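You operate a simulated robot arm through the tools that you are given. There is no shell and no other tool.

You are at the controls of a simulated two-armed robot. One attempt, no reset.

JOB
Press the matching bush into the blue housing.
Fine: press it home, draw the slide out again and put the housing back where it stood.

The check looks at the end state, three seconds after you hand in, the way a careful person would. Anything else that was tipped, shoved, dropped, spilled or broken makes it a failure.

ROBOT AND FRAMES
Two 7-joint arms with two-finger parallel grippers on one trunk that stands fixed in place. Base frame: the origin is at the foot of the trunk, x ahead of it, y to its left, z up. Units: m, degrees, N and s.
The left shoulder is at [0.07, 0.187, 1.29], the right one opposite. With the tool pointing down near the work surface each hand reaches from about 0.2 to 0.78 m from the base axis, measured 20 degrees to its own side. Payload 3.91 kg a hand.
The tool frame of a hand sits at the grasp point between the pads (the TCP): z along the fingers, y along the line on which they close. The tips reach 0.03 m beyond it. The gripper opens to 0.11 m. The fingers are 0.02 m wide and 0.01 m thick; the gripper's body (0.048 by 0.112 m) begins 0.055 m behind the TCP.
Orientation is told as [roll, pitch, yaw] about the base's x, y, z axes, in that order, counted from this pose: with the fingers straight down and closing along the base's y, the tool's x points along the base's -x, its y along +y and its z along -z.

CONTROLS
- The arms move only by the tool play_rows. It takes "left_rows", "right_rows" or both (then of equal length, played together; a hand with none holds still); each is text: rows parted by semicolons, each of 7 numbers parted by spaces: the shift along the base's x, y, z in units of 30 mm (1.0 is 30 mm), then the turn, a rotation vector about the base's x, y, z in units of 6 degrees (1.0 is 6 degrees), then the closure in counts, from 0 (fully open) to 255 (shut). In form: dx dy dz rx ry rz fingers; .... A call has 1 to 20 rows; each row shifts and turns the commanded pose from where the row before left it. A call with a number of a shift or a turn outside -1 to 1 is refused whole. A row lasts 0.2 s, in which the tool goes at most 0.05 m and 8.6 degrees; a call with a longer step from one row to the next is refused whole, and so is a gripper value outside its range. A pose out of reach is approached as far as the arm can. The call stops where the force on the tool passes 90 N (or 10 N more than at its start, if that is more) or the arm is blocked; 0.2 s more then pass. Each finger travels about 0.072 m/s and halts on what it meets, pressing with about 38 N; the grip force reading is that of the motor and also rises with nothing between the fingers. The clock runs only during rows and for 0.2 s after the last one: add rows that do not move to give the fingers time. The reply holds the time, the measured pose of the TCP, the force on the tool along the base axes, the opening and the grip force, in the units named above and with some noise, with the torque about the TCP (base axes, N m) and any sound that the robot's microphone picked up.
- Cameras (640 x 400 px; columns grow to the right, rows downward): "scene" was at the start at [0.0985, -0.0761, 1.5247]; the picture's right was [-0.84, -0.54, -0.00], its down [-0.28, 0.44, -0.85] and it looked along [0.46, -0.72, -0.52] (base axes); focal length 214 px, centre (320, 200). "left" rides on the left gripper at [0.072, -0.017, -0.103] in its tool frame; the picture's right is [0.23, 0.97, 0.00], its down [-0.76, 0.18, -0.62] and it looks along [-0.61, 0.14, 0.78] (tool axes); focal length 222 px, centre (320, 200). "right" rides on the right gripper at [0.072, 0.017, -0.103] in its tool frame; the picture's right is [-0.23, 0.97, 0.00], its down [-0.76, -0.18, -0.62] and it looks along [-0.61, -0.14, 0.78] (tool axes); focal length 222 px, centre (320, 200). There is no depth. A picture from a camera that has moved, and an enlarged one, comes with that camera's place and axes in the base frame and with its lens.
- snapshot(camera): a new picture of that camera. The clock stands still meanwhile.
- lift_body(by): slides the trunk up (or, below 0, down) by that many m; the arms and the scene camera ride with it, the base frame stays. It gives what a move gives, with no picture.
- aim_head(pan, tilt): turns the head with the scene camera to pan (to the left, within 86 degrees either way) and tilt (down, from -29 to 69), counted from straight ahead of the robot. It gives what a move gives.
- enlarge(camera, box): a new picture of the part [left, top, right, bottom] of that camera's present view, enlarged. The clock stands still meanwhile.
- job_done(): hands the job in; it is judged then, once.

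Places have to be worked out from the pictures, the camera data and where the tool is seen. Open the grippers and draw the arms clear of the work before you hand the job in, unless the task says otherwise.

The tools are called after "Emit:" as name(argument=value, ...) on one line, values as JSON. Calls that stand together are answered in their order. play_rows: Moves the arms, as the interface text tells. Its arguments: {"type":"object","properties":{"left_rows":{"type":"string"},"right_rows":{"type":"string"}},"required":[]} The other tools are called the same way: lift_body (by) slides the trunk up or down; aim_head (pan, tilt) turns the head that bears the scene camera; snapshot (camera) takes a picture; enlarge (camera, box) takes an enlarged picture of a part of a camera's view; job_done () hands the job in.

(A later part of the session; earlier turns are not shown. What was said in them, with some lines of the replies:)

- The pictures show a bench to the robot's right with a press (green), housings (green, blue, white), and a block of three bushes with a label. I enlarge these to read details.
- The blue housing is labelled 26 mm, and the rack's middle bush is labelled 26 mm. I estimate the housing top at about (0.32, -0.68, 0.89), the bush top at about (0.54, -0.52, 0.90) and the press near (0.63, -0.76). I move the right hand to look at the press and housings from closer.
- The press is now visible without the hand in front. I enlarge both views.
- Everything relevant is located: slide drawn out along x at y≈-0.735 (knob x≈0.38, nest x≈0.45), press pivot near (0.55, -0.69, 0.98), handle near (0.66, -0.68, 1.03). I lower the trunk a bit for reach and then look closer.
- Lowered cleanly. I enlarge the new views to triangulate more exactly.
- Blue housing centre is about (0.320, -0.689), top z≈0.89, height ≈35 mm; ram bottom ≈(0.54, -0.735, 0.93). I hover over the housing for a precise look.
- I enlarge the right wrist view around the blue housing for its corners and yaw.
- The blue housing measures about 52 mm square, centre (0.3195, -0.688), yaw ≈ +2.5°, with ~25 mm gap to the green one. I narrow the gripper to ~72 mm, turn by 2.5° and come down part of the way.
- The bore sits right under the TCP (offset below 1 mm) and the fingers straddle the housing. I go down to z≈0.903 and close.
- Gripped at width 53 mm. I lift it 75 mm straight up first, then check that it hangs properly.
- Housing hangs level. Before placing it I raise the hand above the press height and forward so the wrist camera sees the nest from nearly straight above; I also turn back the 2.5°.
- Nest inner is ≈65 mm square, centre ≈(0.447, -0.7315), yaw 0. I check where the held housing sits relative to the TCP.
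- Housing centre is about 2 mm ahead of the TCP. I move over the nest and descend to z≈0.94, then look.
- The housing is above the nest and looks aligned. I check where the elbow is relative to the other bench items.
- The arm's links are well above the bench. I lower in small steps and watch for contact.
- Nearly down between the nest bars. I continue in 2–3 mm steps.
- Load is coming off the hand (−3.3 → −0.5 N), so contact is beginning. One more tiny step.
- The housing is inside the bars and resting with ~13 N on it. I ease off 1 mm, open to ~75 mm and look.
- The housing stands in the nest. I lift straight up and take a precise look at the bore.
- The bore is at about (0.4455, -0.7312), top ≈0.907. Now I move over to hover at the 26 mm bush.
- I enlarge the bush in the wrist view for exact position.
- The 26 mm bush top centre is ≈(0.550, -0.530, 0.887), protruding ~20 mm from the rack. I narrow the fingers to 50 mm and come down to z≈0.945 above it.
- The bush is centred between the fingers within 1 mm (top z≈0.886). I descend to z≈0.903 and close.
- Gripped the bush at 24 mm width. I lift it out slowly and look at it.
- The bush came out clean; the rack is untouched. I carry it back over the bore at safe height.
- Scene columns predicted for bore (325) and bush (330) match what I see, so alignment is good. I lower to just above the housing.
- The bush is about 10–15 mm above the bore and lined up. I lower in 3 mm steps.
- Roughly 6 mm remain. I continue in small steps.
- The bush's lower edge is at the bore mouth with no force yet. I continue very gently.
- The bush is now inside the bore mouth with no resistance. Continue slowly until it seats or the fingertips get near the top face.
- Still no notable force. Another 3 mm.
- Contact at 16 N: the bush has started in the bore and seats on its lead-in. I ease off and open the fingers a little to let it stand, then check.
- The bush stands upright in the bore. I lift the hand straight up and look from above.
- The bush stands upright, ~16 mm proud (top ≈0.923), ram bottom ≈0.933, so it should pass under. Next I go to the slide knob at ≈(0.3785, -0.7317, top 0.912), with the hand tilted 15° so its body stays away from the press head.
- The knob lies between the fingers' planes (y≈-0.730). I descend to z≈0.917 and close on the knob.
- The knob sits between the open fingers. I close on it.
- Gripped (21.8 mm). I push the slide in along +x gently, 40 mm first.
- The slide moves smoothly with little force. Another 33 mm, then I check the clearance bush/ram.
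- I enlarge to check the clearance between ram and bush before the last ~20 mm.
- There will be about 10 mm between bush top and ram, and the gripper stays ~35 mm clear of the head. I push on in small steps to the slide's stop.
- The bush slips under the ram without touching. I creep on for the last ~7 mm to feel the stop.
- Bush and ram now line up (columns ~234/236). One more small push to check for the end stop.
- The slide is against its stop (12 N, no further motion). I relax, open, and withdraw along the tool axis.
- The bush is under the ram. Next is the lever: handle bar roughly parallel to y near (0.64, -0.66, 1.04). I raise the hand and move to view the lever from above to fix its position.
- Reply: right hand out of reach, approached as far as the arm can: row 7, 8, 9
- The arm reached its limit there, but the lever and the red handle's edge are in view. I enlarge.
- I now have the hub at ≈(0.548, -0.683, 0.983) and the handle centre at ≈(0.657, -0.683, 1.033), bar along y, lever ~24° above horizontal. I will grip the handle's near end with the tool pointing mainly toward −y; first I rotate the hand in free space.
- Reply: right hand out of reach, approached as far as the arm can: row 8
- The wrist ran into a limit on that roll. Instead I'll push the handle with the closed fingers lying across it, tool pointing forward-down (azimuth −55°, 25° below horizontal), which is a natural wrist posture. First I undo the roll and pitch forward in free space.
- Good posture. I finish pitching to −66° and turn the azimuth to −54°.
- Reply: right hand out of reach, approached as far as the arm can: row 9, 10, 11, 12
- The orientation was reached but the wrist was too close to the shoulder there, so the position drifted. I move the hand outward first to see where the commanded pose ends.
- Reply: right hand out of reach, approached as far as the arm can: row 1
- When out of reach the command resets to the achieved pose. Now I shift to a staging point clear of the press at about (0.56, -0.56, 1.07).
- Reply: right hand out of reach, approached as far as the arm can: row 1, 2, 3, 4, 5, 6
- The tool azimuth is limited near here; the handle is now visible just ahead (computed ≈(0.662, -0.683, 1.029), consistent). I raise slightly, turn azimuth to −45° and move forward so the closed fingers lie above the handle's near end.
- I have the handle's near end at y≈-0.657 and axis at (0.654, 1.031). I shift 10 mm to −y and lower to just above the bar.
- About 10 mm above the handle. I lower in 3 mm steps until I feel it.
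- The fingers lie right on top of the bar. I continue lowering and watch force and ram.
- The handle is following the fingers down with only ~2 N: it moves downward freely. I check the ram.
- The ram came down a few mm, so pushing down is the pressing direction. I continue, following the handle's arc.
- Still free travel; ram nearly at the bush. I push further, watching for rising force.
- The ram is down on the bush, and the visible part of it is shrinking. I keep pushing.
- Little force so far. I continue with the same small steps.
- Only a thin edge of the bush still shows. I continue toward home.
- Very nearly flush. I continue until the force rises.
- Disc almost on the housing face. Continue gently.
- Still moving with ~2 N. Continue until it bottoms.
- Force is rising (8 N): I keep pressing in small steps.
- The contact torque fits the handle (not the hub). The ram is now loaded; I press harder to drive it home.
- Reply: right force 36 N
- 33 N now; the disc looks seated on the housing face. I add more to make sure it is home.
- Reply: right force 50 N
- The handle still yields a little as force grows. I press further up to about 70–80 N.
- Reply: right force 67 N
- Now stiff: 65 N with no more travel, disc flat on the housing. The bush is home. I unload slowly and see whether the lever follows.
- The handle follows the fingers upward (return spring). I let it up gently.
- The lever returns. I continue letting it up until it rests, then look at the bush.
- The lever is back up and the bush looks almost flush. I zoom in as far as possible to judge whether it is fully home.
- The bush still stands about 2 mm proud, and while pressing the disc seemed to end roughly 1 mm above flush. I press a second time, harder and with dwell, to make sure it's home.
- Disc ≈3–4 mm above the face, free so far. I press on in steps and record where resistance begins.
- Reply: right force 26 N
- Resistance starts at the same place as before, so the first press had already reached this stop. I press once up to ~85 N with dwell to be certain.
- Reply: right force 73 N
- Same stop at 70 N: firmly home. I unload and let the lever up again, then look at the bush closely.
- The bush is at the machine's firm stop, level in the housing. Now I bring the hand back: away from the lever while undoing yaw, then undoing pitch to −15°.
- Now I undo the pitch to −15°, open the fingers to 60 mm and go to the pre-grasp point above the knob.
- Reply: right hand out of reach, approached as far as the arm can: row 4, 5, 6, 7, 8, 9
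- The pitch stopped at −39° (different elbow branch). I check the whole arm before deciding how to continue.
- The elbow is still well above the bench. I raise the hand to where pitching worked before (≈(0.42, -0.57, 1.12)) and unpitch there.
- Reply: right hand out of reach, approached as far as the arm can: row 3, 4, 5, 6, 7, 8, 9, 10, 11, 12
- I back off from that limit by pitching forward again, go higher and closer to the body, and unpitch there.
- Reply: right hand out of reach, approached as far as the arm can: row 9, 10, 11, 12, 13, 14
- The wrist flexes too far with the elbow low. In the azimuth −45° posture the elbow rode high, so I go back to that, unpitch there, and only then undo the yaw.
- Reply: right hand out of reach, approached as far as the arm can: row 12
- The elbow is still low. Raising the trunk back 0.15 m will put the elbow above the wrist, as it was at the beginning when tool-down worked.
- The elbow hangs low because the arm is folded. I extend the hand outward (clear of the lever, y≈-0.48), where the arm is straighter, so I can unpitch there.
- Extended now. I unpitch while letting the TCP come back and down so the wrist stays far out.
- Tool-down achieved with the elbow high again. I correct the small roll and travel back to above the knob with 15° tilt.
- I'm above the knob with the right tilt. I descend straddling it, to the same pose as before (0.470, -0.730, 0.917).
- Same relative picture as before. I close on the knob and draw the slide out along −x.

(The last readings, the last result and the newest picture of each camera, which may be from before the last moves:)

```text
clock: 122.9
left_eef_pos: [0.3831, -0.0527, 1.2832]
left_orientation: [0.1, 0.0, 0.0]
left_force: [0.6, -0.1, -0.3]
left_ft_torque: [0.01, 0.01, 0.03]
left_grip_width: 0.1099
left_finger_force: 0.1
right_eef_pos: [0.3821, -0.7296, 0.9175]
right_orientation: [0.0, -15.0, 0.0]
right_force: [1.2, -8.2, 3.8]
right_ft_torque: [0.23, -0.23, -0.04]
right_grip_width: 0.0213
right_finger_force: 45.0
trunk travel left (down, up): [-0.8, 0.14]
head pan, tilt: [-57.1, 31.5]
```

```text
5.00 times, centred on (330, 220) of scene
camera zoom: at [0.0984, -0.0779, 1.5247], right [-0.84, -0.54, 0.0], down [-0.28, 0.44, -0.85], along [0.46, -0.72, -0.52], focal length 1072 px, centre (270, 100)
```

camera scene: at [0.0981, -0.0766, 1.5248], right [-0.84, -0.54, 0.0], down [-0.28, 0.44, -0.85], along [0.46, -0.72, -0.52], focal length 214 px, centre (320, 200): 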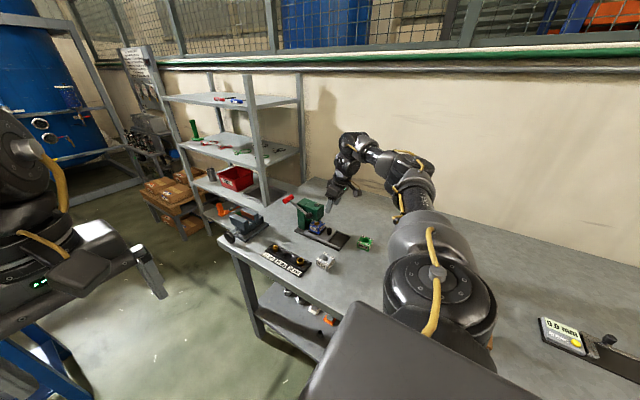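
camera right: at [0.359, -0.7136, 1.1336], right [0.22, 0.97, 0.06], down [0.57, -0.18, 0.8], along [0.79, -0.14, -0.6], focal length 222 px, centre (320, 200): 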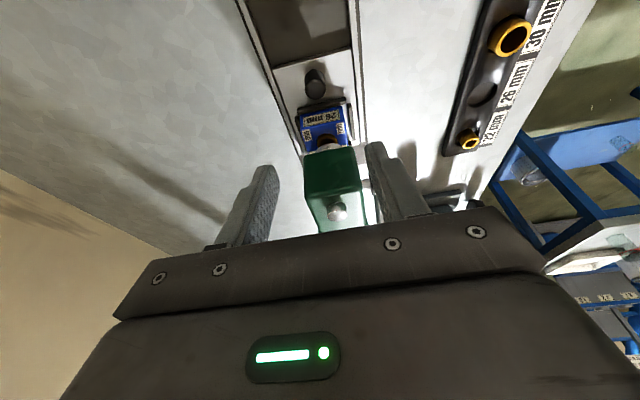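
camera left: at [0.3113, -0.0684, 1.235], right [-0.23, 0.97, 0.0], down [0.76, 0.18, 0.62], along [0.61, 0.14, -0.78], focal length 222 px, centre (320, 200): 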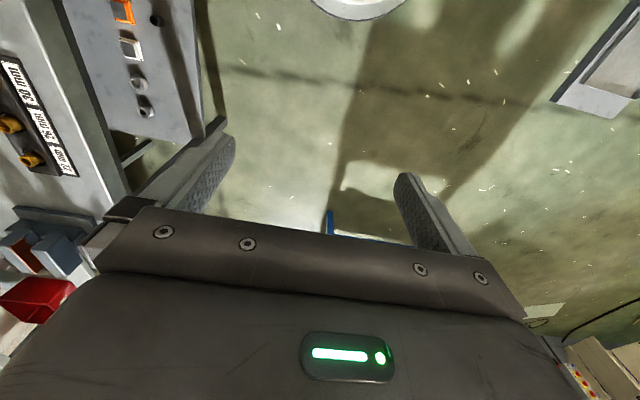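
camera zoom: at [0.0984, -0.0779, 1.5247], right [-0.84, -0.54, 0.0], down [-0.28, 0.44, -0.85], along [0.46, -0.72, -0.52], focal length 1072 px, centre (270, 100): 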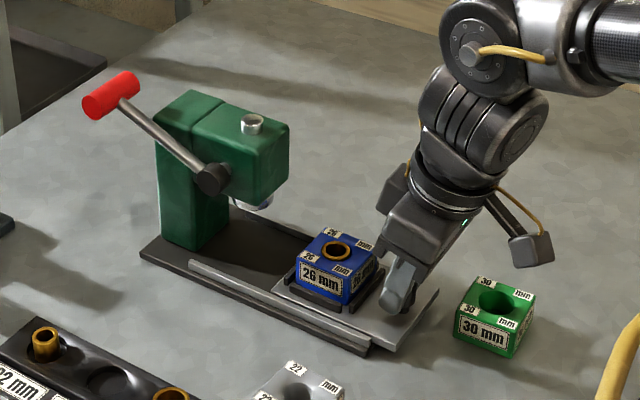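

Drawn out 87 mm of 93. I creep to its outer stop.

Emit:
play_rows(right_rows="-0.07 0 0 0 0 0 255;-0.07 0 0 0 0 0 255;-0.05 0 0 0 0 0 255;0 0 0 0 0 0 255")

```text
clock: 123.9
left_eef_pos: [0.3838, -0.052, 1.2821]
left_orientation: [0.0, 0.0, 0.0]
left_force: [0.0, 0.5, 0.2]
left_ft_torque: [0.01, -0.04, -0.01]
left_grip_width: 0.1097
left_finger_force: 0.1
right_eef_pos: [0.3767, -0.7295, 0.9177]
right_orientation: [0.0, -15.0, 0.1]
right_force: [1.9, -4.7, 0.8]
right_ft_torque: [-0.69, -0.28, 0.09]
right_grip_width: 0.0214
right_finger_force: 44.6
trunk travel left (down, up): [-0.8, 0.14]
head pan, tilt: [-57.1, 31.5]
```

Emit:
play_rows(right_rows="-0.06 0 0 0 0 0 255;0 0 0 0 0 0 255")

```text
clock: 124.5
left_eef_pos: [0.3846, -0.0509, 1.2809]
left_orientation: [0.1, 0.0, 0.1]
left_force: [0.4, -0.3, -0.9]
left_ft_torque: [-0.02, 0.0, 0.01]
left_grip_width: 0.11
left_finger_force: 0.0
right_eef_pos: [0.3744, -0.7308, 0.9167]
right_orientation: [-0.1, -14.9, 0.0]
right_force: [1.1, -5.2, 1.1]
right_ft_torque: [-0.61, -0.04, -0.05]
right_grip_width: 0.0214
right_finger_force: 44.5
trunk travel left (down, up): [-0.8, 0.14]
head pan, tilt: [-57.1, 31.5]
```

No stop felt yet; one more tiny pull.

Emit:
play_rows(right_rows="-0.06 0 0 0 0 0 255;0 0 0 0 0 0 255")

Emit:
enlarge(camera="scene", box=[280, 180, 380, 260])

```text
clock: 125.1
left_eef_pos: [0.3861, -0.0523, 1.282]
left_orientation: [0.2, 0.0, 0.1]
left_force: [-0.6, 0.0, 0.0]
left_ft_torque: [-0.02, 0.02, 0.0]
left_grip_width: 0.1101
left_finger_force: 0.0
right_eef_pos: [0.3742, -0.7297, 0.917]
right_orientation: [0.0, -15.0, 0.1]
right_force: [10.3, -7.1, 4.1]
right_ft_torque: [-0.49, 0.27, -0.1]
right_grip_width: 0.0214
right_finger_force: 45.0
trunk travel left (down, up): [-0.8, 0.14]
head pan, tilt: [-57.1, 31.5]
```

```text
5.00 times, centred on (330, 220) of scene
camera zoom: at [0.1007, -0.0779, 1.5246], right [-0.84, -0.54, 0.0], down [-0.29, 0.44, -0.85], along [0.46, -0.71, -0.52], focal length 1072 px, centre (270, 100)
```

zoom: 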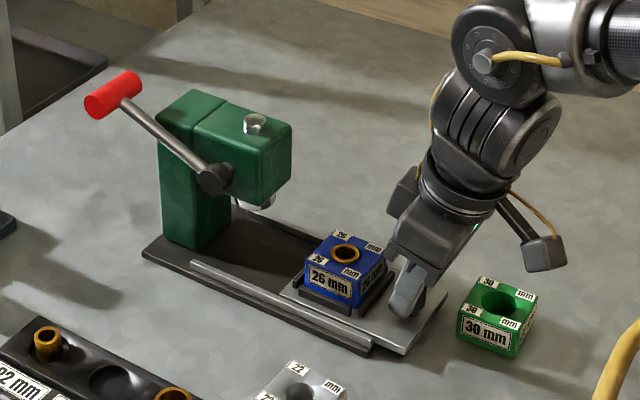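

Outer stop reached (10 N). I relax, open, withdraw upward and return the hand to vertical to inspect the bush from above.

Emit:
play_rows(right_rows="0.06 0 0 0 0 0 255;0 0 0 0 0 0 116;0 0 0 0 0 0 116;0 0 0 0 0 0 116;-0.1 0 0.4 0 0 0 116;-0.2 0 0.8 0 0 0 116;-0.2 0 0.8 0 0 0 116;0 0 0.8 0 0.5 0 116;0.5 0 0.6 0 0.7 0 88;0.8 0 0 0 0.7 0 88;0.8 0 0 0 0.6 0 88;0.5 0 0 0 0 0 88;0 0 0 0 0 0 88")

Emit:
enlarge(camera="right", box=[230, 50, 410, 210])

Emit:
enlarge(camera="scene", box=[325, 215, 365, 245])

```text
clock: 127.9
left_eef_pos: [0.3801, -0.0524, 1.2827]
left_orientation: [-0.1, -0.2, 0.0]
left_force: [-0.2, -0.4, -0.3]
left_ft_torque: [0.05, -0.05, 0.0]
left_grip_width: 0.1097
left_finger_force: 0.0
right_eef_pos: [0.4299, -0.7301, 1.0103]
right_orientation: [0.0, -0.1, 0.0]
right_force: [-0.3, 0.7, 1.1]
right_ft_torque: [0.03, -0.05, 0.01]
right_grip_width: 0.0723
right_finger_force: 0.1
right hand out of reach, approached as far as the arm can: row 9, 10, 11
trunk travel left (down, up): [-0.8, 0.14]
head pan, tilt: [-57.1, 31.5]
```

```text
2.50 times, centred on (320, 130) of right
camera zoom: at [0.3568, -0.7125, 1.1133], right [0.23, 0.97, 0.0], down [0.76, -0.18, 0.62], along [0.61, -0.14, -0.78], focal length 555 px, centre (320, 375)
```

zoom: 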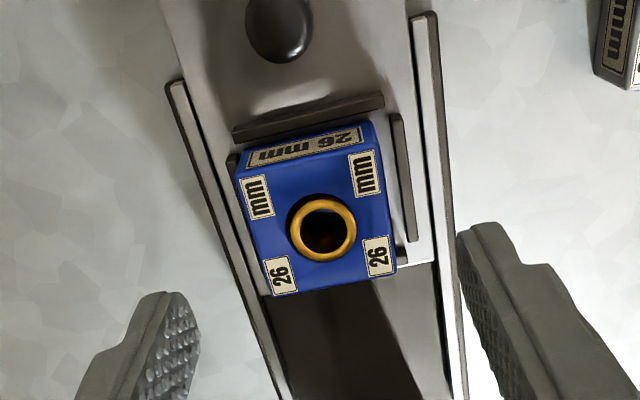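

```text
13.33 times, centred on (345, 230) of scene
camera zoom: at [0.0945, -0.0774, 1.5251], right [-0.84, -0.54, 0.0], down [-0.28, 0.44, -0.85], along [0.46, -0.72, -0.52], focal length 2860 px, centre (-13, -200)
```

zoom: 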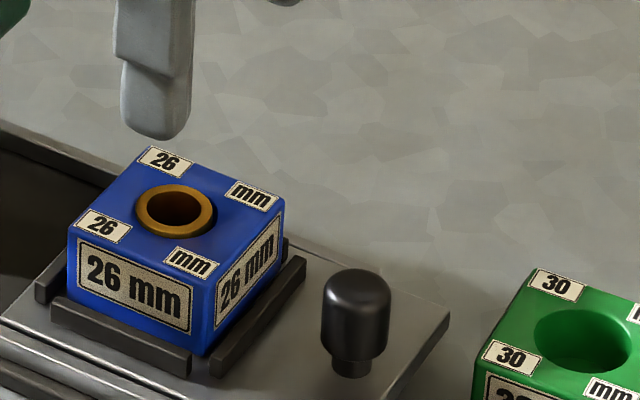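

Slide is out, the bush sits level, about 2 mm proud. To verify that it is really bottomed and not just short of home, I push on it from above with the closed fingertips at moderate force.

Emit:
play_rows(right_rows="0.3 -0.08 0 0 0 0 255;0.24 0 -0.5 0 0 0 255;0 0 -0.6 0 0 0 255;0 0 -0.6 0 0 0 255;0 0 -0.3 0 0 0 255;0 0 0 0 0 0 255;0 0 0 0 0 0 255")

Emit:
enlarge(camera="right", box=[250, 80, 390, 220])

Emit:
enlarge(camera="scene", box=[325, 205, 365, 245])

```text
clock: 129.5
left_eef_pos: [0.3832, -0.051, 1.2818]
left_orientation: [0.0, 0.0, -0.1]
left_force: [0.3, -0.1, -0.2]
left_ft_torque: [0.03, -0.02, -0.02]
left_grip_width: 0.1101
left_finger_force: 0.0
right_eef_pos: [0.4481, -0.7315, 0.9488]
right_orientation: [0.0, 0.1, 0.0]
right_force: [-0.3, -0.7, 0.2]
right_ft_torque: [0.03, -0.01, 0.02]
right_grip_width: 0.0002
right_finger_force: 37.9
trunk travel left (down, up): [-0.8, 0.14]
head pan, tilt: [-57.1, 31.5]
```

```text
2.86 times, centred on (320, 150) of right
camera zoom: at [0.3756, -0.7137, 1.053], right [0.23, 0.97, 0.0], down [0.76, -0.18, 0.62], along [0.61, -0.14, -0.78], focal length 635 px, centre (320, 343)
```

zoom: 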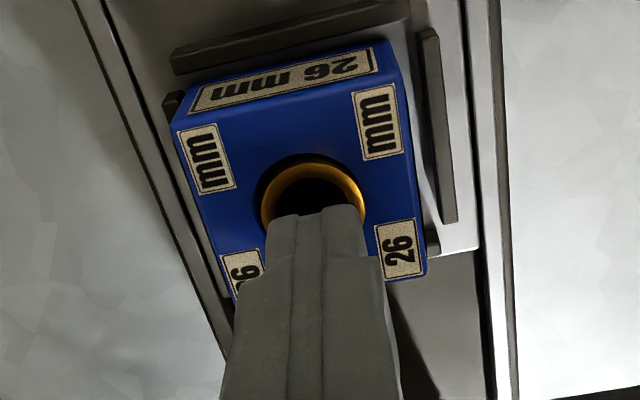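

```text
10.00 times, centred on (345, 225) of scene
camera zoom: at [0.0988, -0.0766, 1.5247], right [-0.84, -0.54, 0.0], down [-0.28, 0.44, -0.85], along [0.46, -0.72, -0.52], focal length 2145 px, centre (70, -50)
```

zoom: 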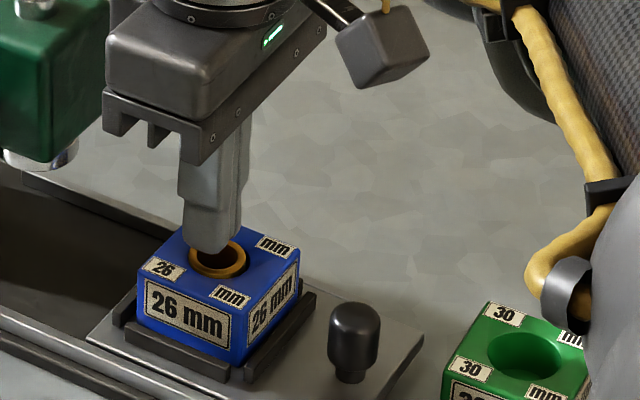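

The fingertips are above the bush. I nudge 2 mm back and lower to contact in small steps.

Emit:
play_rows(right_rows="-0.07 -0.02 -0.2 0 0 0 255;0 0 -0.06 0 0 0 255;0 0 -0.05 0 0 0 255;0 0 0 0 0 0 255")

Emit:
play_rows(right_rows="0 0 -0.06 0 0 0 255;0 0 0 0 0 0 255")

Emit:
play_rows(right_rows="0 0 -0.06 0 0 0 255;0 0 0 0 0 0 255")

Emit:
enlarge(camera="scene", box=[325, 205, 365, 245])

```text
clock: 130.5
left_eef_pos: [0.3835, -0.0511, 1.2838]
left_orientation: [0.0, 0.0, 0.0]
left_force: [0.0, 0.1, 0.0]
left_ft_torque: [0.02, 0.0, 0.01]
left_grip_width: 0.1101
left_finger_force: 0.1
right_eef_pos: [0.4463, -0.7318, 0.9408]
right_orientation: [-0.1, -0.1, 0.0]
right_force: [1.6, -5.2, 12.6]
right_ft_torque: [-0.16, -0.02, 0.04]
right_grip_width: 0.0
right_finger_force: 37.9
trunk travel left (down, up): [-0.8, 0.14]
head pan, tilt: [-57.1, 31.5]
```

```text
clock: 131.1
left_eef_pos: [0.3815, -0.0503, 1.2836]
left_orientation: [0.0, -0.1, 0.1]
left_force: [0.4, 0.3, -0.5]
left_ft_torque: [0.01, -0.03, 0.01]
left_grip_width: 0.1098
left_finger_force: 0.1
right_eef_pos: [0.4453, -0.7307, 0.9409]
right_orientation: [-0.3, -0.2, 0.0]
right_force: [4.5, -10.3, 28.6]
right_ft_torque: [-0.36, -0.2, -0.01]
right_grip_width: 0.0001
right_finger_force: 37.7
trunk travel left (down, up): [-0.8, 0.14]
head pan, tilt: [-57.1, 31.5]
```

```text
clock: 131.7
left_eef_pos: [0.3802, -0.0467, 1.2843]
left_orientation: [-0.1, -0.1, 0.0]
left_force: [0.6, 0.1, -0.9]
left_ft_torque: [0.02, 0.03, -0.02]
left_grip_width: 0.1101
left_finger_force: 0.0
right_eef_pos: [0.445, -0.7284, 0.9413]
right_orientation: [-0.2, -0.1, 0.0]
right_force: [5.2, -12.2, 40.6]
right_ft_torque: [-0.4, -0.19, -0.04]
right_grip_width: 0.0001
right_finger_force: 37.5
trunk travel left (down, up): [-0.8, 0.14]
head pan, tilt: [-57.1, 31.5]
```

```text
10.00 times, centred on (345, 225) of scene
camera zoom: at [0.0952, -0.0719, 1.5255], right [-0.84, -0.54, 0.0], down [-0.28, 0.44, -0.85], along [0.46, -0.72, -0.52], focal length 2145 px, centre (70, -50)
```

zoom: 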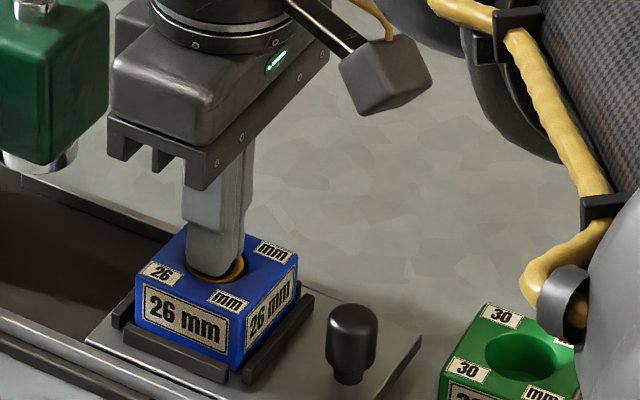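

At 40 N the bush doesn't give at all (TCP stays at 0.941), so it is seated. I lift off, open to 72 mm and look at the housing for re-grasping.

Emit:
play_rows(right_rows="0 0 0.2 0 0 0 255;0 0 0.5 0 0 0 255;0 0 0.6 0 0 0 88;0 0 0.6 0 0 0 88;0 0 0 0 0 0 88;0 0 0 0 0 0 88")

Emit:
enlarge(camera="right", box=[250, 80, 390, 220])

```text
clock: 133.1
left_eef_pos: [0.3831, -0.051, 1.2821]
left_orientation: [0.0, 0.0, 0.0]
left_force: [0.0, -0.6, -0.2]
left_ft_torque: [0.01, -0.01, 0.04]
left_grip_width: 0.1101
left_finger_force: 0.2
right_eef_pos: [0.4467, -0.7303, 0.9949]
right_orientation: [-0.1, 0.0, 0.0]
right_force: [0.1, -0.1, 0.0]
right_ft_torque: [-0.02, 0.04, 0.03]
right_grip_width: 0.0721
right_finger_force: 0.1
trunk travel left (down, up): [-0.8, 0.14]
head pan, tilt: [-57.1, 31.5]
```

```text
2.86 times, centred on (320, 150) of right
camera zoom: at [0.3734, -0.7136, 1.0978], right [0.23, 0.97, 0.0], down [0.76, -0.18, 0.62], along [0.61, -0.14, -0.78], focal length 635 px, centre (320, 343)
```

zoom: 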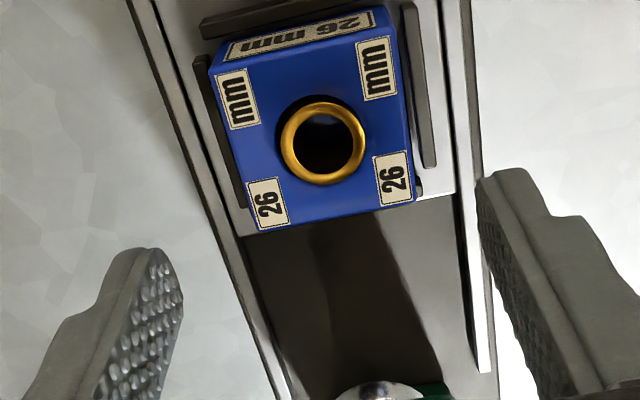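

Housing centre ≈(0.445, -0.730), aligned with the hand. I position 2 mm behind centre as in the original grasp, descend to z≈0.920 and grip.

Emit:
play_rows(right_rows="-0.11 0.01 -0.5 0 0 0 88;0 0 -0.7 0 0 0 88;0 0 -0.7 0 0 0 88;0 0 -0.4 0 0 0 88;0 0 -0.18 0 0 0 88;0 0 0 0 0 0 88;0 0 0 0 0 0 180;0 0 0 0 0 0 255;0 0 0 0 0 0 255;0 0 0 0 0 0 255")

Emit:
enlarge(camera="right", box=[240, 60, 400, 240])

Emit:
enlarge(camera="scene", box=[320, 200, 380, 250])

```text
clock: 135.3
left_eef_pos: [0.3829, -0.0519, 1.2815]
left_orientation: [0.1, 0.0, 0.0]
left_force: [0.4, 0.0, 0.0]
left_ft_torque: [-0.02, 0.03, 0.01]
left_grip_width: 0.1101
left_finger_force: 0.1
right_eef_pos: [0.4427, -0.7299, 0.9197]
right_orientation: [0.1, 0.1, 0.1]
right_force: [-0.4, 0.6, -0.4]
right_ft_torque: [0.08, -0.02, 0.01]
right_grip_width: 0.0532
right_finger_force: 38.5
trunk travel left (down, up): [-0.8, 0.14]
head pan, tilt: [-57.1, 31.5]
```

```text
2.22 times, centred on (320, 150) of right
camera zoom: at [0.3699, -0.714, 1.0233], right [0.23, 0.97, 0.0], down [0.76, -0.18, 0.62], along [0.61, -0.14, -0.78], focal length 494 px, centre (320, 311)
```

zoom: 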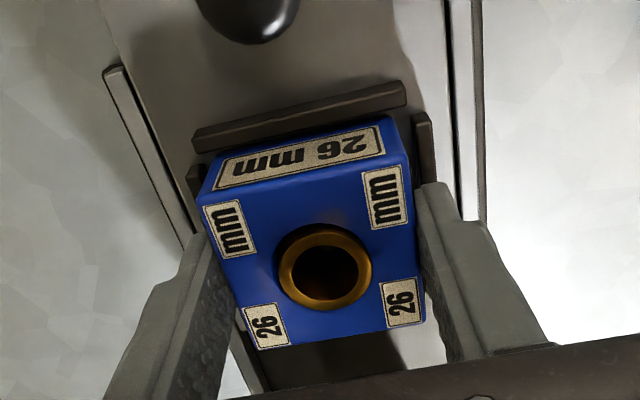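

```text
8.00 times, centred on (350, 225) of scene
camera zoom: at [0.0987, -0.0771, 1.5247], right [-0.84, -0.54, 0.0], down [-0.28, 0.44, -0.85], along [0.46, -0.72, -0.52], focal length 1716 px, centre (80, 0)
```

zoom: 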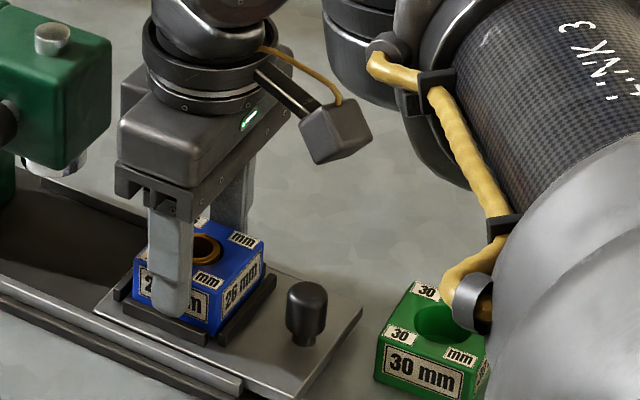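

Gripped (53 mm). I lift it 75 mm out of the nest.

Emit:
play_rows(right_rows="0 0 0.2 0 0 0 255;0 0 0.5 0 0 0 255;0 0 0.8 0 0 0 255;0 0 0.9 0 0 0 255;0 0 0 0 0 0 255")

Emit:
enlarge(camera="right", box=[240, 60, 400, 240])

Emit:
enlarge(camera="scene", box=[300, 180, 380, 250])

```text
clock: 136.5
left_eef_pos: [0.3852, -0.0519, 1.2812]
left_orientation: [0.2, 0.1, 0.1]
left_force: [-0.1, -0.6, 0.2]
left_ft_torque: [-0.01, 0.0, -0.03]
left_grip_width: 0.1101
left_finger_force: 0.0
right_eef_pos: [0.4446, -0.7307, 0.9916]
right_orientation: [0.0, 0.0, 0.0]
right_force: [-0.3, -0.9, -3.1]
right_ft_torque: [0.0, -0.01, -0.02]
right_grip_width: 0.0535
right_finger_force: 38.3
trunk travel left (down, up): [-0.8, 0.14]
head pan, tilt: [-57.1, 31.5]
```

```text
2.22 times, centred on (320, 150) of right
camera zoom: at [0.3706, -0.7149, 1.0946], right [0.23, 0.97, 0.0], down [0.76, -0.18, 0.62], along [0.61, -0.14, -0.78], focal length 494 px, centre (320, 311)
```

zoom: 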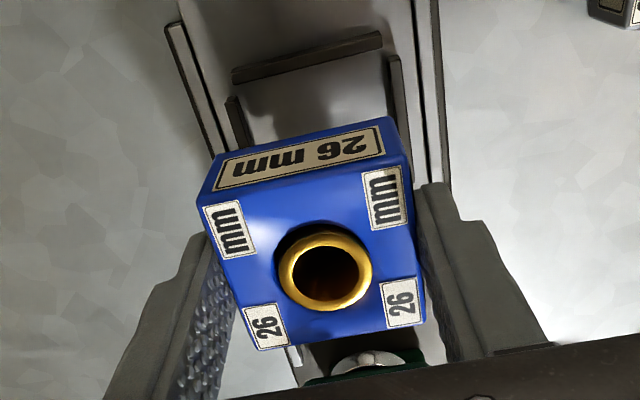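

```text
5.71 times, centred on (340, 215) of scene
camera zoom: at [0.0992, -0.078, 1.5246], right [-0.84, -0.54, 0.0], down [-0.28, 0.44, -0.85], along [0.46, -0.72, -0.52], focal length 1226 px, centre (206, 114)
```

zoom: 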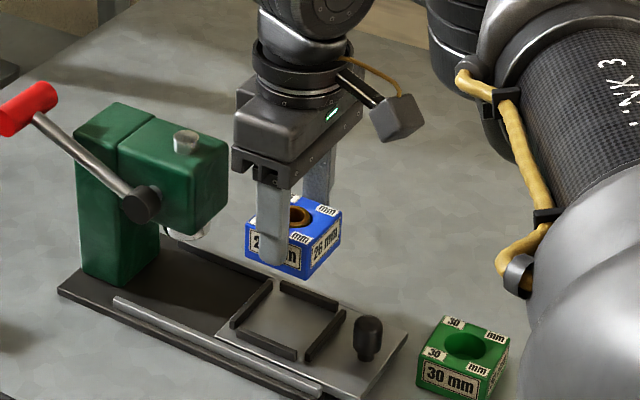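

The bush lifts with the housing. I carry it over its original spot (0.3197, -0.6873), turning by +2.5°.

Emit:
play_rows(right_rows="-0.6 0.2 0.1 0 0 0 255;-0.8 0.3 0 0 0 0.14 255;-0.9 0.34 0 0 0 0.14 255;-0.9 0.3 0 0 0 0.14 255;-0.6 0.2 0 0 0 0 255;-0.34 0.1 0 0 0 0 255;0 0 0 0 0 0 255")

Emit:
snapshot(camera="right")

Emit:
enlarge(camera="scene", box=[310, 190, 400, 260])

```text
clock: 138.1
left_eef_pos: [0.3837, -0.052, 1.2824]
left_orientation: [0.1, 0.0, 0.1]
left_force: [0.0, -0.4, 0.2]
left_ft_torque: [0.02, -0.02, 0.01]
left_grip_width: 0.1102
left_finger_force: 0.0
right_eef_pos: [0.3185, -0.6887, 0.9938]
right_orientation: [0.0, -0.1, 2.7]
right_force: [-0.4, -0.2, -2.2]
right_ft_torque: [0.02, 0.05, 0.04]
right_grip_width: 0.0532
right_finger_force: 37.8
trunk travel left (down, up): [-0.8, 0.14]
head pan, tilt: [-57.1, 31.5]
```

```text
taken
camera right: at [0.2446, -0.6747, 1.0976], right [0.18, 0.98, 0.0], down [0.77, -0.14, 0.62], along [0.61, -0.11, -0.78], focal length 222 px, centre (320, 200)
```

right: 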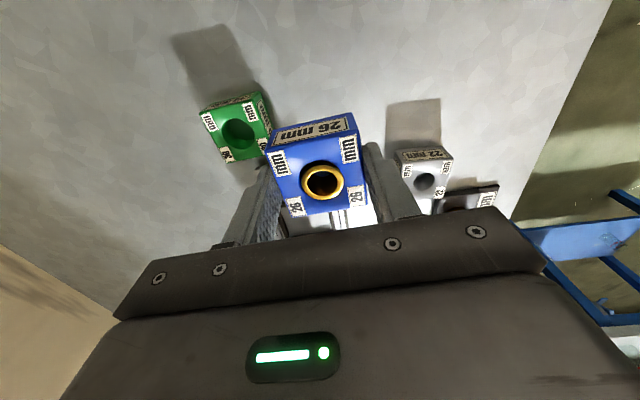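

```text
5.71 times, centred on (355, 225) of scene
camera zoom: at [0.0988, -0.0775, 1.5247], right [-0.84, -0.54, 0.0], down [-0.28, 0.44, -0.85], along [0.46, -0.72, -0.52], focal length 1226 px, centre (120, 57)
```

zoom: 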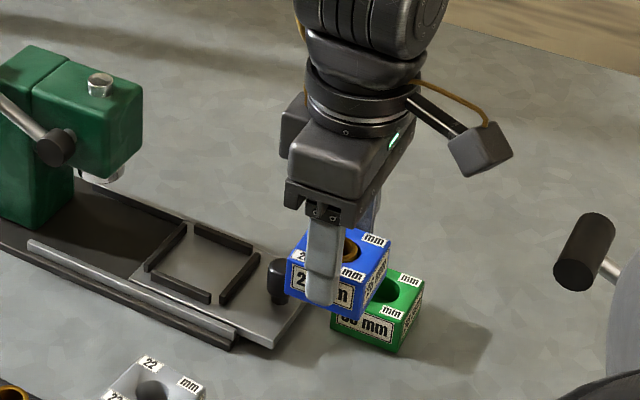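

The view matches the original pre-lift picture. I lower towards the table, slowing at the end.

Emit:
play_rows(right_rows="0.03 0.03 -0.7 0 0 -0.03 255;0 0 -0.8 0 0 0 255;0 0 -0.7 0 0 0 255;0 0 -0.4 0 0 0 255;0 0 -0.15 0 0 0 255;0 0 0 0 0 0 255")

Emit:
enlarge(camera="scene", box=[310, 190, 400, 260])

```text
clock: 139.5
left_eef_pos: [0.3832, -0.0513, 1.2823]
left_orientation: [0.1, 0.0, -0.1]
left_force: [0.3, -1.1, 1.0]
left_ft_torque: [-0.02, 0.01, -0.01]
left_grip_width: 0.1099
left_finger_force: 0.1
right_eef_pos: [0.3195, -0.6868, 0.9122]
right_orientation: [0.0, 0.0, 2.5]
right_force: [0.2, 0.9, -3.8]
right_ft_torque: [-0.01, 0.02, 0.02]
right_grip_width: 0.0533
right_finger_force: 37.9
trunk travel left (down, up): [-0.8, 0.14]
head pan, tilt: [-57.1, 31.5]
```

```text
5.71 times, centred on (355, 225) of scene
camera zoom: at [0.0988, -0.0775, 1.5247], right [-0.84, -0.54, 0.0], down [-0.28, 0.44, -0.85], along [0.46, -0.72, -0.52], focal length 1226 px, centre (120, 57)
```

zoom: 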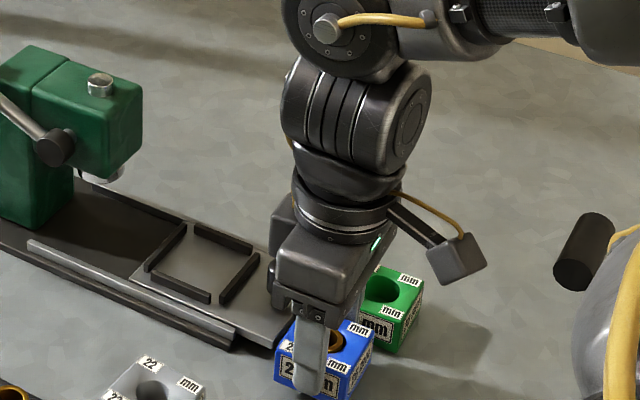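

About 10 mm to go. I lower in 3 mm steps.

Emit:
play_rows(right_rows="0 0 -0.1 0 0 0 255;0 0 -0.1 0 0 0 255;0 0 -0.08 0 0 0 255;0 0 0 0 0 0 255")

```text
clock: 140.5
left_eef_pos: [0.3837, -0.0527, 1.2815]
left_orientation: [0.1, 0.0, 0.0]
left_force: [0.4, -0.5, -0.9]
left_ft_torque: [-0.01, 0.03, -0.04]
left_grip_width: 0.1099
left_finger_force: 0.0
right_eef_pos: [0.3186, -0.6861, 0.9044]
right_orientation: [0.0, 0.1, 2.4]
right_force: [-0.8, 0.4, -2.8]
right_ft_torque: [0.01, 0.01, -0.01]
right_grip_width: 0.0537
right_finger_force: 37.5
trunk travel left (down, up): [-0.8, 0.14]
head pan, tilt: [-57.1, 31.5]
```

Emit:
play_rows(right_rows="0.02 -0.02 -0.06 0 0 0 255;0 0 -0.04 0 0 0 255;0 0 0 0 0 0 255")

Emit:
play_rows(right_rows="0 0 -0.04 0 0 0 255;0 0 0 0 0 0 255")

```text
clock: 141.3
left_eef_pos: [0.3831, -0.0507, 1.2821]
left_orientation: [0.0, 0.0, -0.1]
left_force: [-0.2, -0.4, 0.6]
left_ft_torque: [-0.05, 0.01, -0.02]
left_grip_width: 0.1101
left_finger_force: 0.0
right_eef_pos: [0.3206, -0.6878, 0.9034]
right_orientation: [-0.1, -0.1, 2.3]
right_force: [1.8, -2.8, 7.3]
right_ft_torque: [0.12, 0.17, 0.0]
right_grip_width: 0.0536
right_finger_force: 37.7
trunk travel left (down, up): [-0.8, 0.14]
head pan, tilt: [-57.1, 31.5]
```

```text
clock: 141.9
left_eef_pos: [0.3822, -0.0496, 1.2823]
left_orientation: [0.0, 0.0, 0.0]
left_force: [0.7, 0.2, -1.2]
left_ft_torque: [0.02, -0.03, 0.02]
left_grip_width: 0.1101
left_finger_force: 0.1
right_eef_pos: [0.3189, -0.6882, 0.9026]
right_orientation: [-0.2, -0.1, 2.3]
right_force: [5.0, -7.8, 21.7]
right_ft_torque: [0.15, 0.27, 0.08]
right_grip_width: 0.0536
right_finger_force: 38.1
trunk travel left (down, up): [-0.8, 0.14]
head pan, tilt: [-57.1, 31.5]
```

It stands on the bench (contact force 22 N). I ease off, then open to 72 mm.

Emit:
play_rows(right_rows="0 0 0.08 0 0 0 255;0 0 0 0 0 0 88;0 0 0 0 0 0 88;0 0 0 0 0 0 88")

Emit:
enlarge(camera="right", box=[190, 60, 400, 240])

```text
clock: 142.9
left_eef_pos: [0.3831, -0.0517, 1.2815]
left_orientation: [0.1, -0.1, 0.0]
left_force: [-0.2, -0.9, -0.2]
left_ft_torque: [0.0, 0.01, 0.0]
left_grip_width: 0.11
left_finger_force: 0.1
right_eef_pos: [0.3199, -0.687, 0.9018]
right_orientation: [0.0, 0.0, 2.4]
right_force: [-0.5, 1.2, -0.3]
right_ft_torque: [0.0, -0.02, -0.01]
right_grip_width: 0.0722
right_finger_force: 0.0
trunk travel left (down, up): [-0.8, 0.14]
head pan, tilt: [-57.1, 31.5]
```

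```text
2.22 times, centred on (295, 150) of right
camera zoom: at [0.2463, -0.6737, 1.0051], right [0.19, 0.98, 0.0], down [0.77, -0.15, 0.62], along [0.61, -0.12, -0.78], focal length 494 px, centre (376, 311)
```

zoom: 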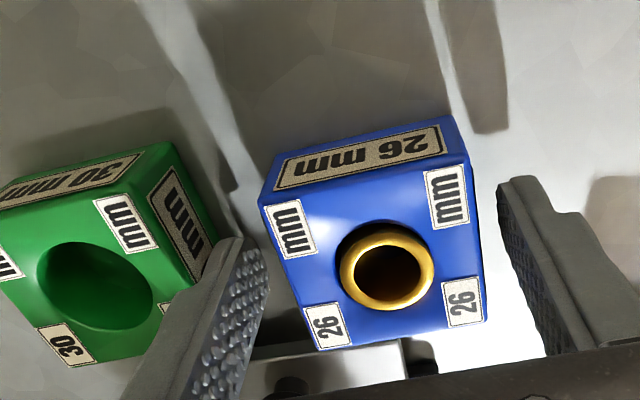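

Released cleanly, TCP back at the original grasp pose. I lift straight up and inspect.

Emit:
play_rows(right_rows="0 0 0.3 0 0 0 88;0 0 0.6 0 0 0 88;0 0 0.9 0 0 0 88;0 0 0.9 0 0 0 88;0 0 0.9 0 0 0 0;0 0 0 0 0 0 0")

Emit:
enlarge(camera="right", box=[190, 50, 410, 230])

Emit:
enlarge(camera="scene", box=[330, 215, 380, 255])

Emit:
snapshot(camera="scene")

```text
clock: 144.3
left_eef_pos: [0.3835, -0.0505, 1.2827]
left_orientation: [0.0, 0.0, -0.1]
left_force: [0.1, 0.6, -0.6]
left_ft_torque: [0.0, 0.01, 0.0]
left_grip_width: 0.1099
left_finger_force: 0.0
right_eef_pos: [0.3199, -0.6865, 1.0101]
right_orientation: [0.0, 0.2, 2.4]
right_force: [0.5, 0.4, -0.3]
right_ft_torque: [-0.01, 0.0, -0.01]
right_grip_width: 0.1099
right_finger_force: 0.0
trunk travel left (down, up): [-0.8, 0.14]
head pan, tilt: [-57.1, 31.5]
```

```text
2.22 times, centred on (300, 140) of right
camera zoom: at [0.2468, -0.6732, 1.1132], right [0.19, 0.98, 0.0], down [0.77, -0.15, 0.62], along [0.61, -0.12, -0.78], focal length 494 px, centre (364, 333)
```

zoom: 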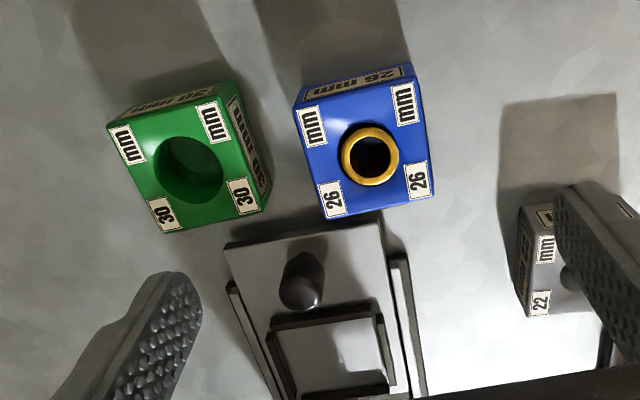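

```text
10.00 times, centred on (355, 235) of scene
camera zoom: at [0.0988, -0.0772, 1.5247], right [-0.84, -0.54, 0.0], down [-0.28, 0.44, -0.85], along [0.46, -0.72, -0.52], focal length 2145 px, centre (-30, -150)
```

zoom: 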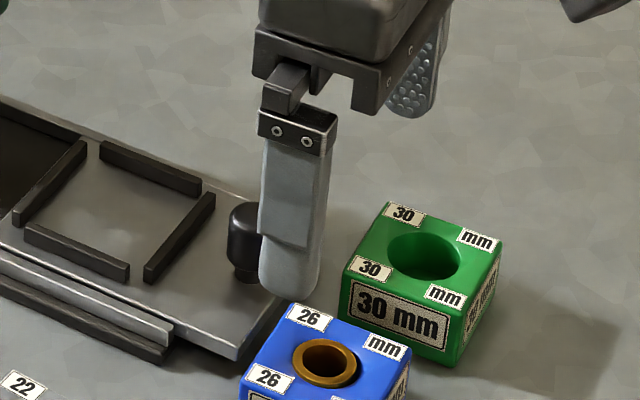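

```text
taken
camera scene: at [0.0988, -0.0772, 1.5247], right [-0.84, -0.54, 0.0], down [-0.28, 0.44, -0.85], along [0.46, -0.72, -0.52], focal length 214 px, centre (320, 200)
```

scene: 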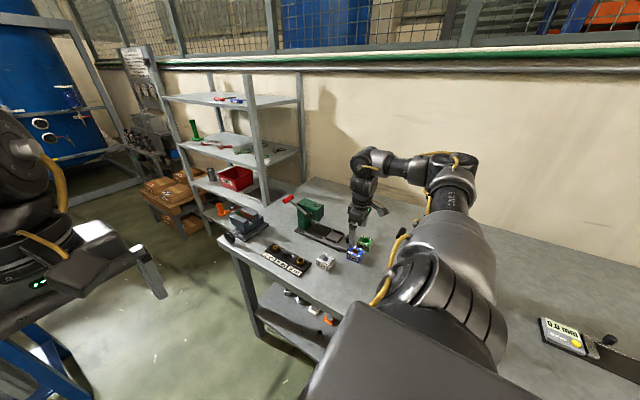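

The housing stands where it was, with the bush in it, the slide is out and the lever up; neighbours are untouched. I raise the right arm and draw it clear to near its starting pose.

Emit:
play_rows(right_rows="0 0 0.9 0 0 0 0;0 0 0.9 0 0 -0.2 0;0 0 0.9 0 0 -0.2 0;0 0.5 0.9 0 0 0 0;-0.1 0.9 0.9 0 0 0 0;-0.2 0.9 0.9 0 0 0 0;-0.2 0.9 0.9 0 0 0 0;-0.2 0.9 0.9 0 0 0 0;-0.2 0.9 0.9 0 0 0 0;-0.2 0.9 0.9 0 0 0 0;0 0.9 0.9 0 0 0 0;0 0.9 0 0 0 0 0;0 0.9 0 0 0 0 0;0 0.9 0 0 0 0 0;0 0 0 0 0 0 0")

Emit:
snapshot(camera="scene")

Emit:
snapshot(camera="right")

```text
clock: 147.5
left_eef_pos: [0.3842, -0.0514, 1.2821]
left_orientation: [0.0, -0.1, 0.1]
left_force: [0.1, -0.8, -0.1]
left_ft_torque: [0.02, 0.02, -0.05]
left_grip_width: 0.1099
left_finger_force: 0.1
right_eef_pos: [0.288, -0.4023, 1.3081]
right_orientation: [0.0, 0.2, -0.1]
right_force: [-0.4, 0.1, 0.1]
right_ft_torque: [0.01, 0.02, -0.01]
right_grip_width: 0.1102
right_finger_force: 0.1
trunk travel left (down, up): [-0.8, 0.14]
head pan, tilt: [-57.1, 31.5]
```

```text
taken
camera scene: at [0.0987, -0.0773, 1.5247], right [-0.84, -0.54, 0.0], down [-0.28, 0.44, -0.85], along [0.46, -0.72, -0.52], focal length 214 px, centre (320, 200)
```

scene: 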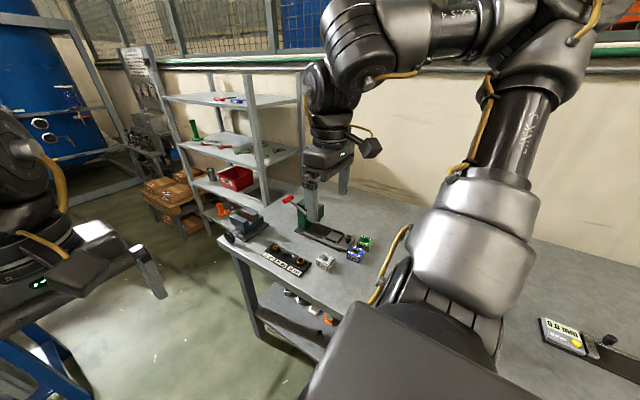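

```text
taken
camera right: at [0.2149, -0.3863, 1.4104], right [0.23, 0.97, 0.0], down [0.76, -0.18, 0.62], along [0.61, -0.14, -0.78], focal length 222 px, centre (320, 200)
```

right: 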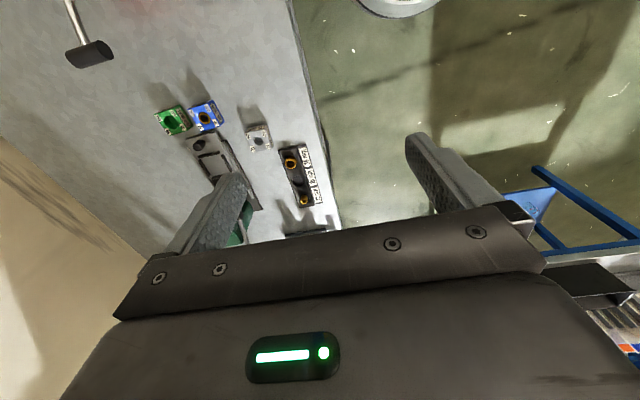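

The pose is nearly the starting one, so I compare a final enlarged picture with the first one.

Emit:
enlarge(camera="right", box=[140, 80, 340, 240])

Emit:
enlarge(camera="scene", box=[220, 170, 400, 290])

```text
2.50 times, centred on (240, 160) of right
camera zoom: at [0.2149, -0.3863, 1.4104], right [0.23, 0.97, 0.0], down [0.76, -0.18, 0.62], along [0.61, -0.14, -0.78], focal length 555 px, centre (520, 300)
```

zoom: 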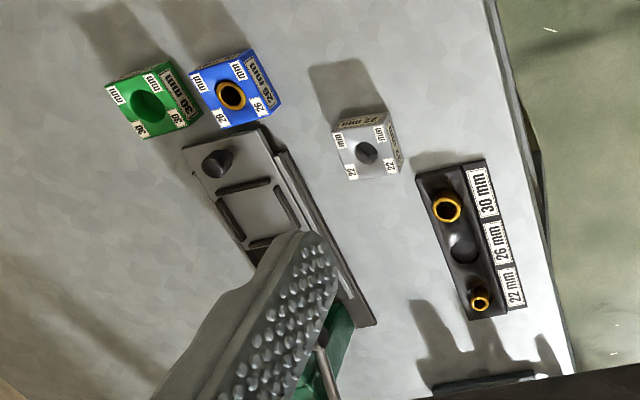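

```text
3.33 times, centred on (310, 230) of scene
camera zoom: at [0.0987, -0.0773, 1.5247], right [-0.84, -0.54, 0.0], down [-0.28, 0.44, -0.85], along [0.46, -0.72, -0.52], focal length 715 px, centre (353, 100)
```

zoom: 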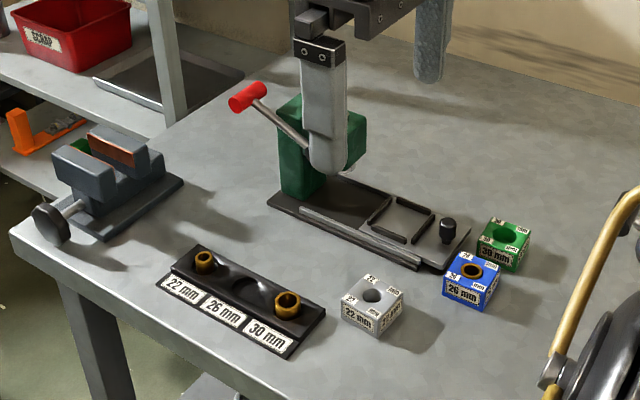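

The final pictures match the first ones: the blue housing is back on its spot with the bush in it, the slide is out, the lever is up, and the other items haven't moved. Both grippers are open and clear, so I hand in the job.

Emit:
job_done()

```text
The job is handed in.
```

I pressed the 26 mm bush into the blue housing, drew the slide back out and put the housing back on its original spot. The job is handed in, but I don't have the check's result.

- **Bush:** I took the bush from the 26 mm slot, matching the housing's label. I pressed it twice with the lever, to about 65 N and then 70 N, and both times it reached the same firm stop. It stands about 2 mm proud of the housing. I pushed on it by hand at 40 N and it did not move, so I judged it home. I could not confirm that 2 mm proud is the designed seating depth.
- **Slide and lever:** The slide is out at its outer stop. That may be about 2 mm further out than where it first stood. The lever went back up on its own.
- **Housing and surroundings:** The final pictures match the first ones. The other housings, the remaining bushes and the other bench items in view have not visibly moved.
- **Arms:** Both grippers are open and clear of the work.
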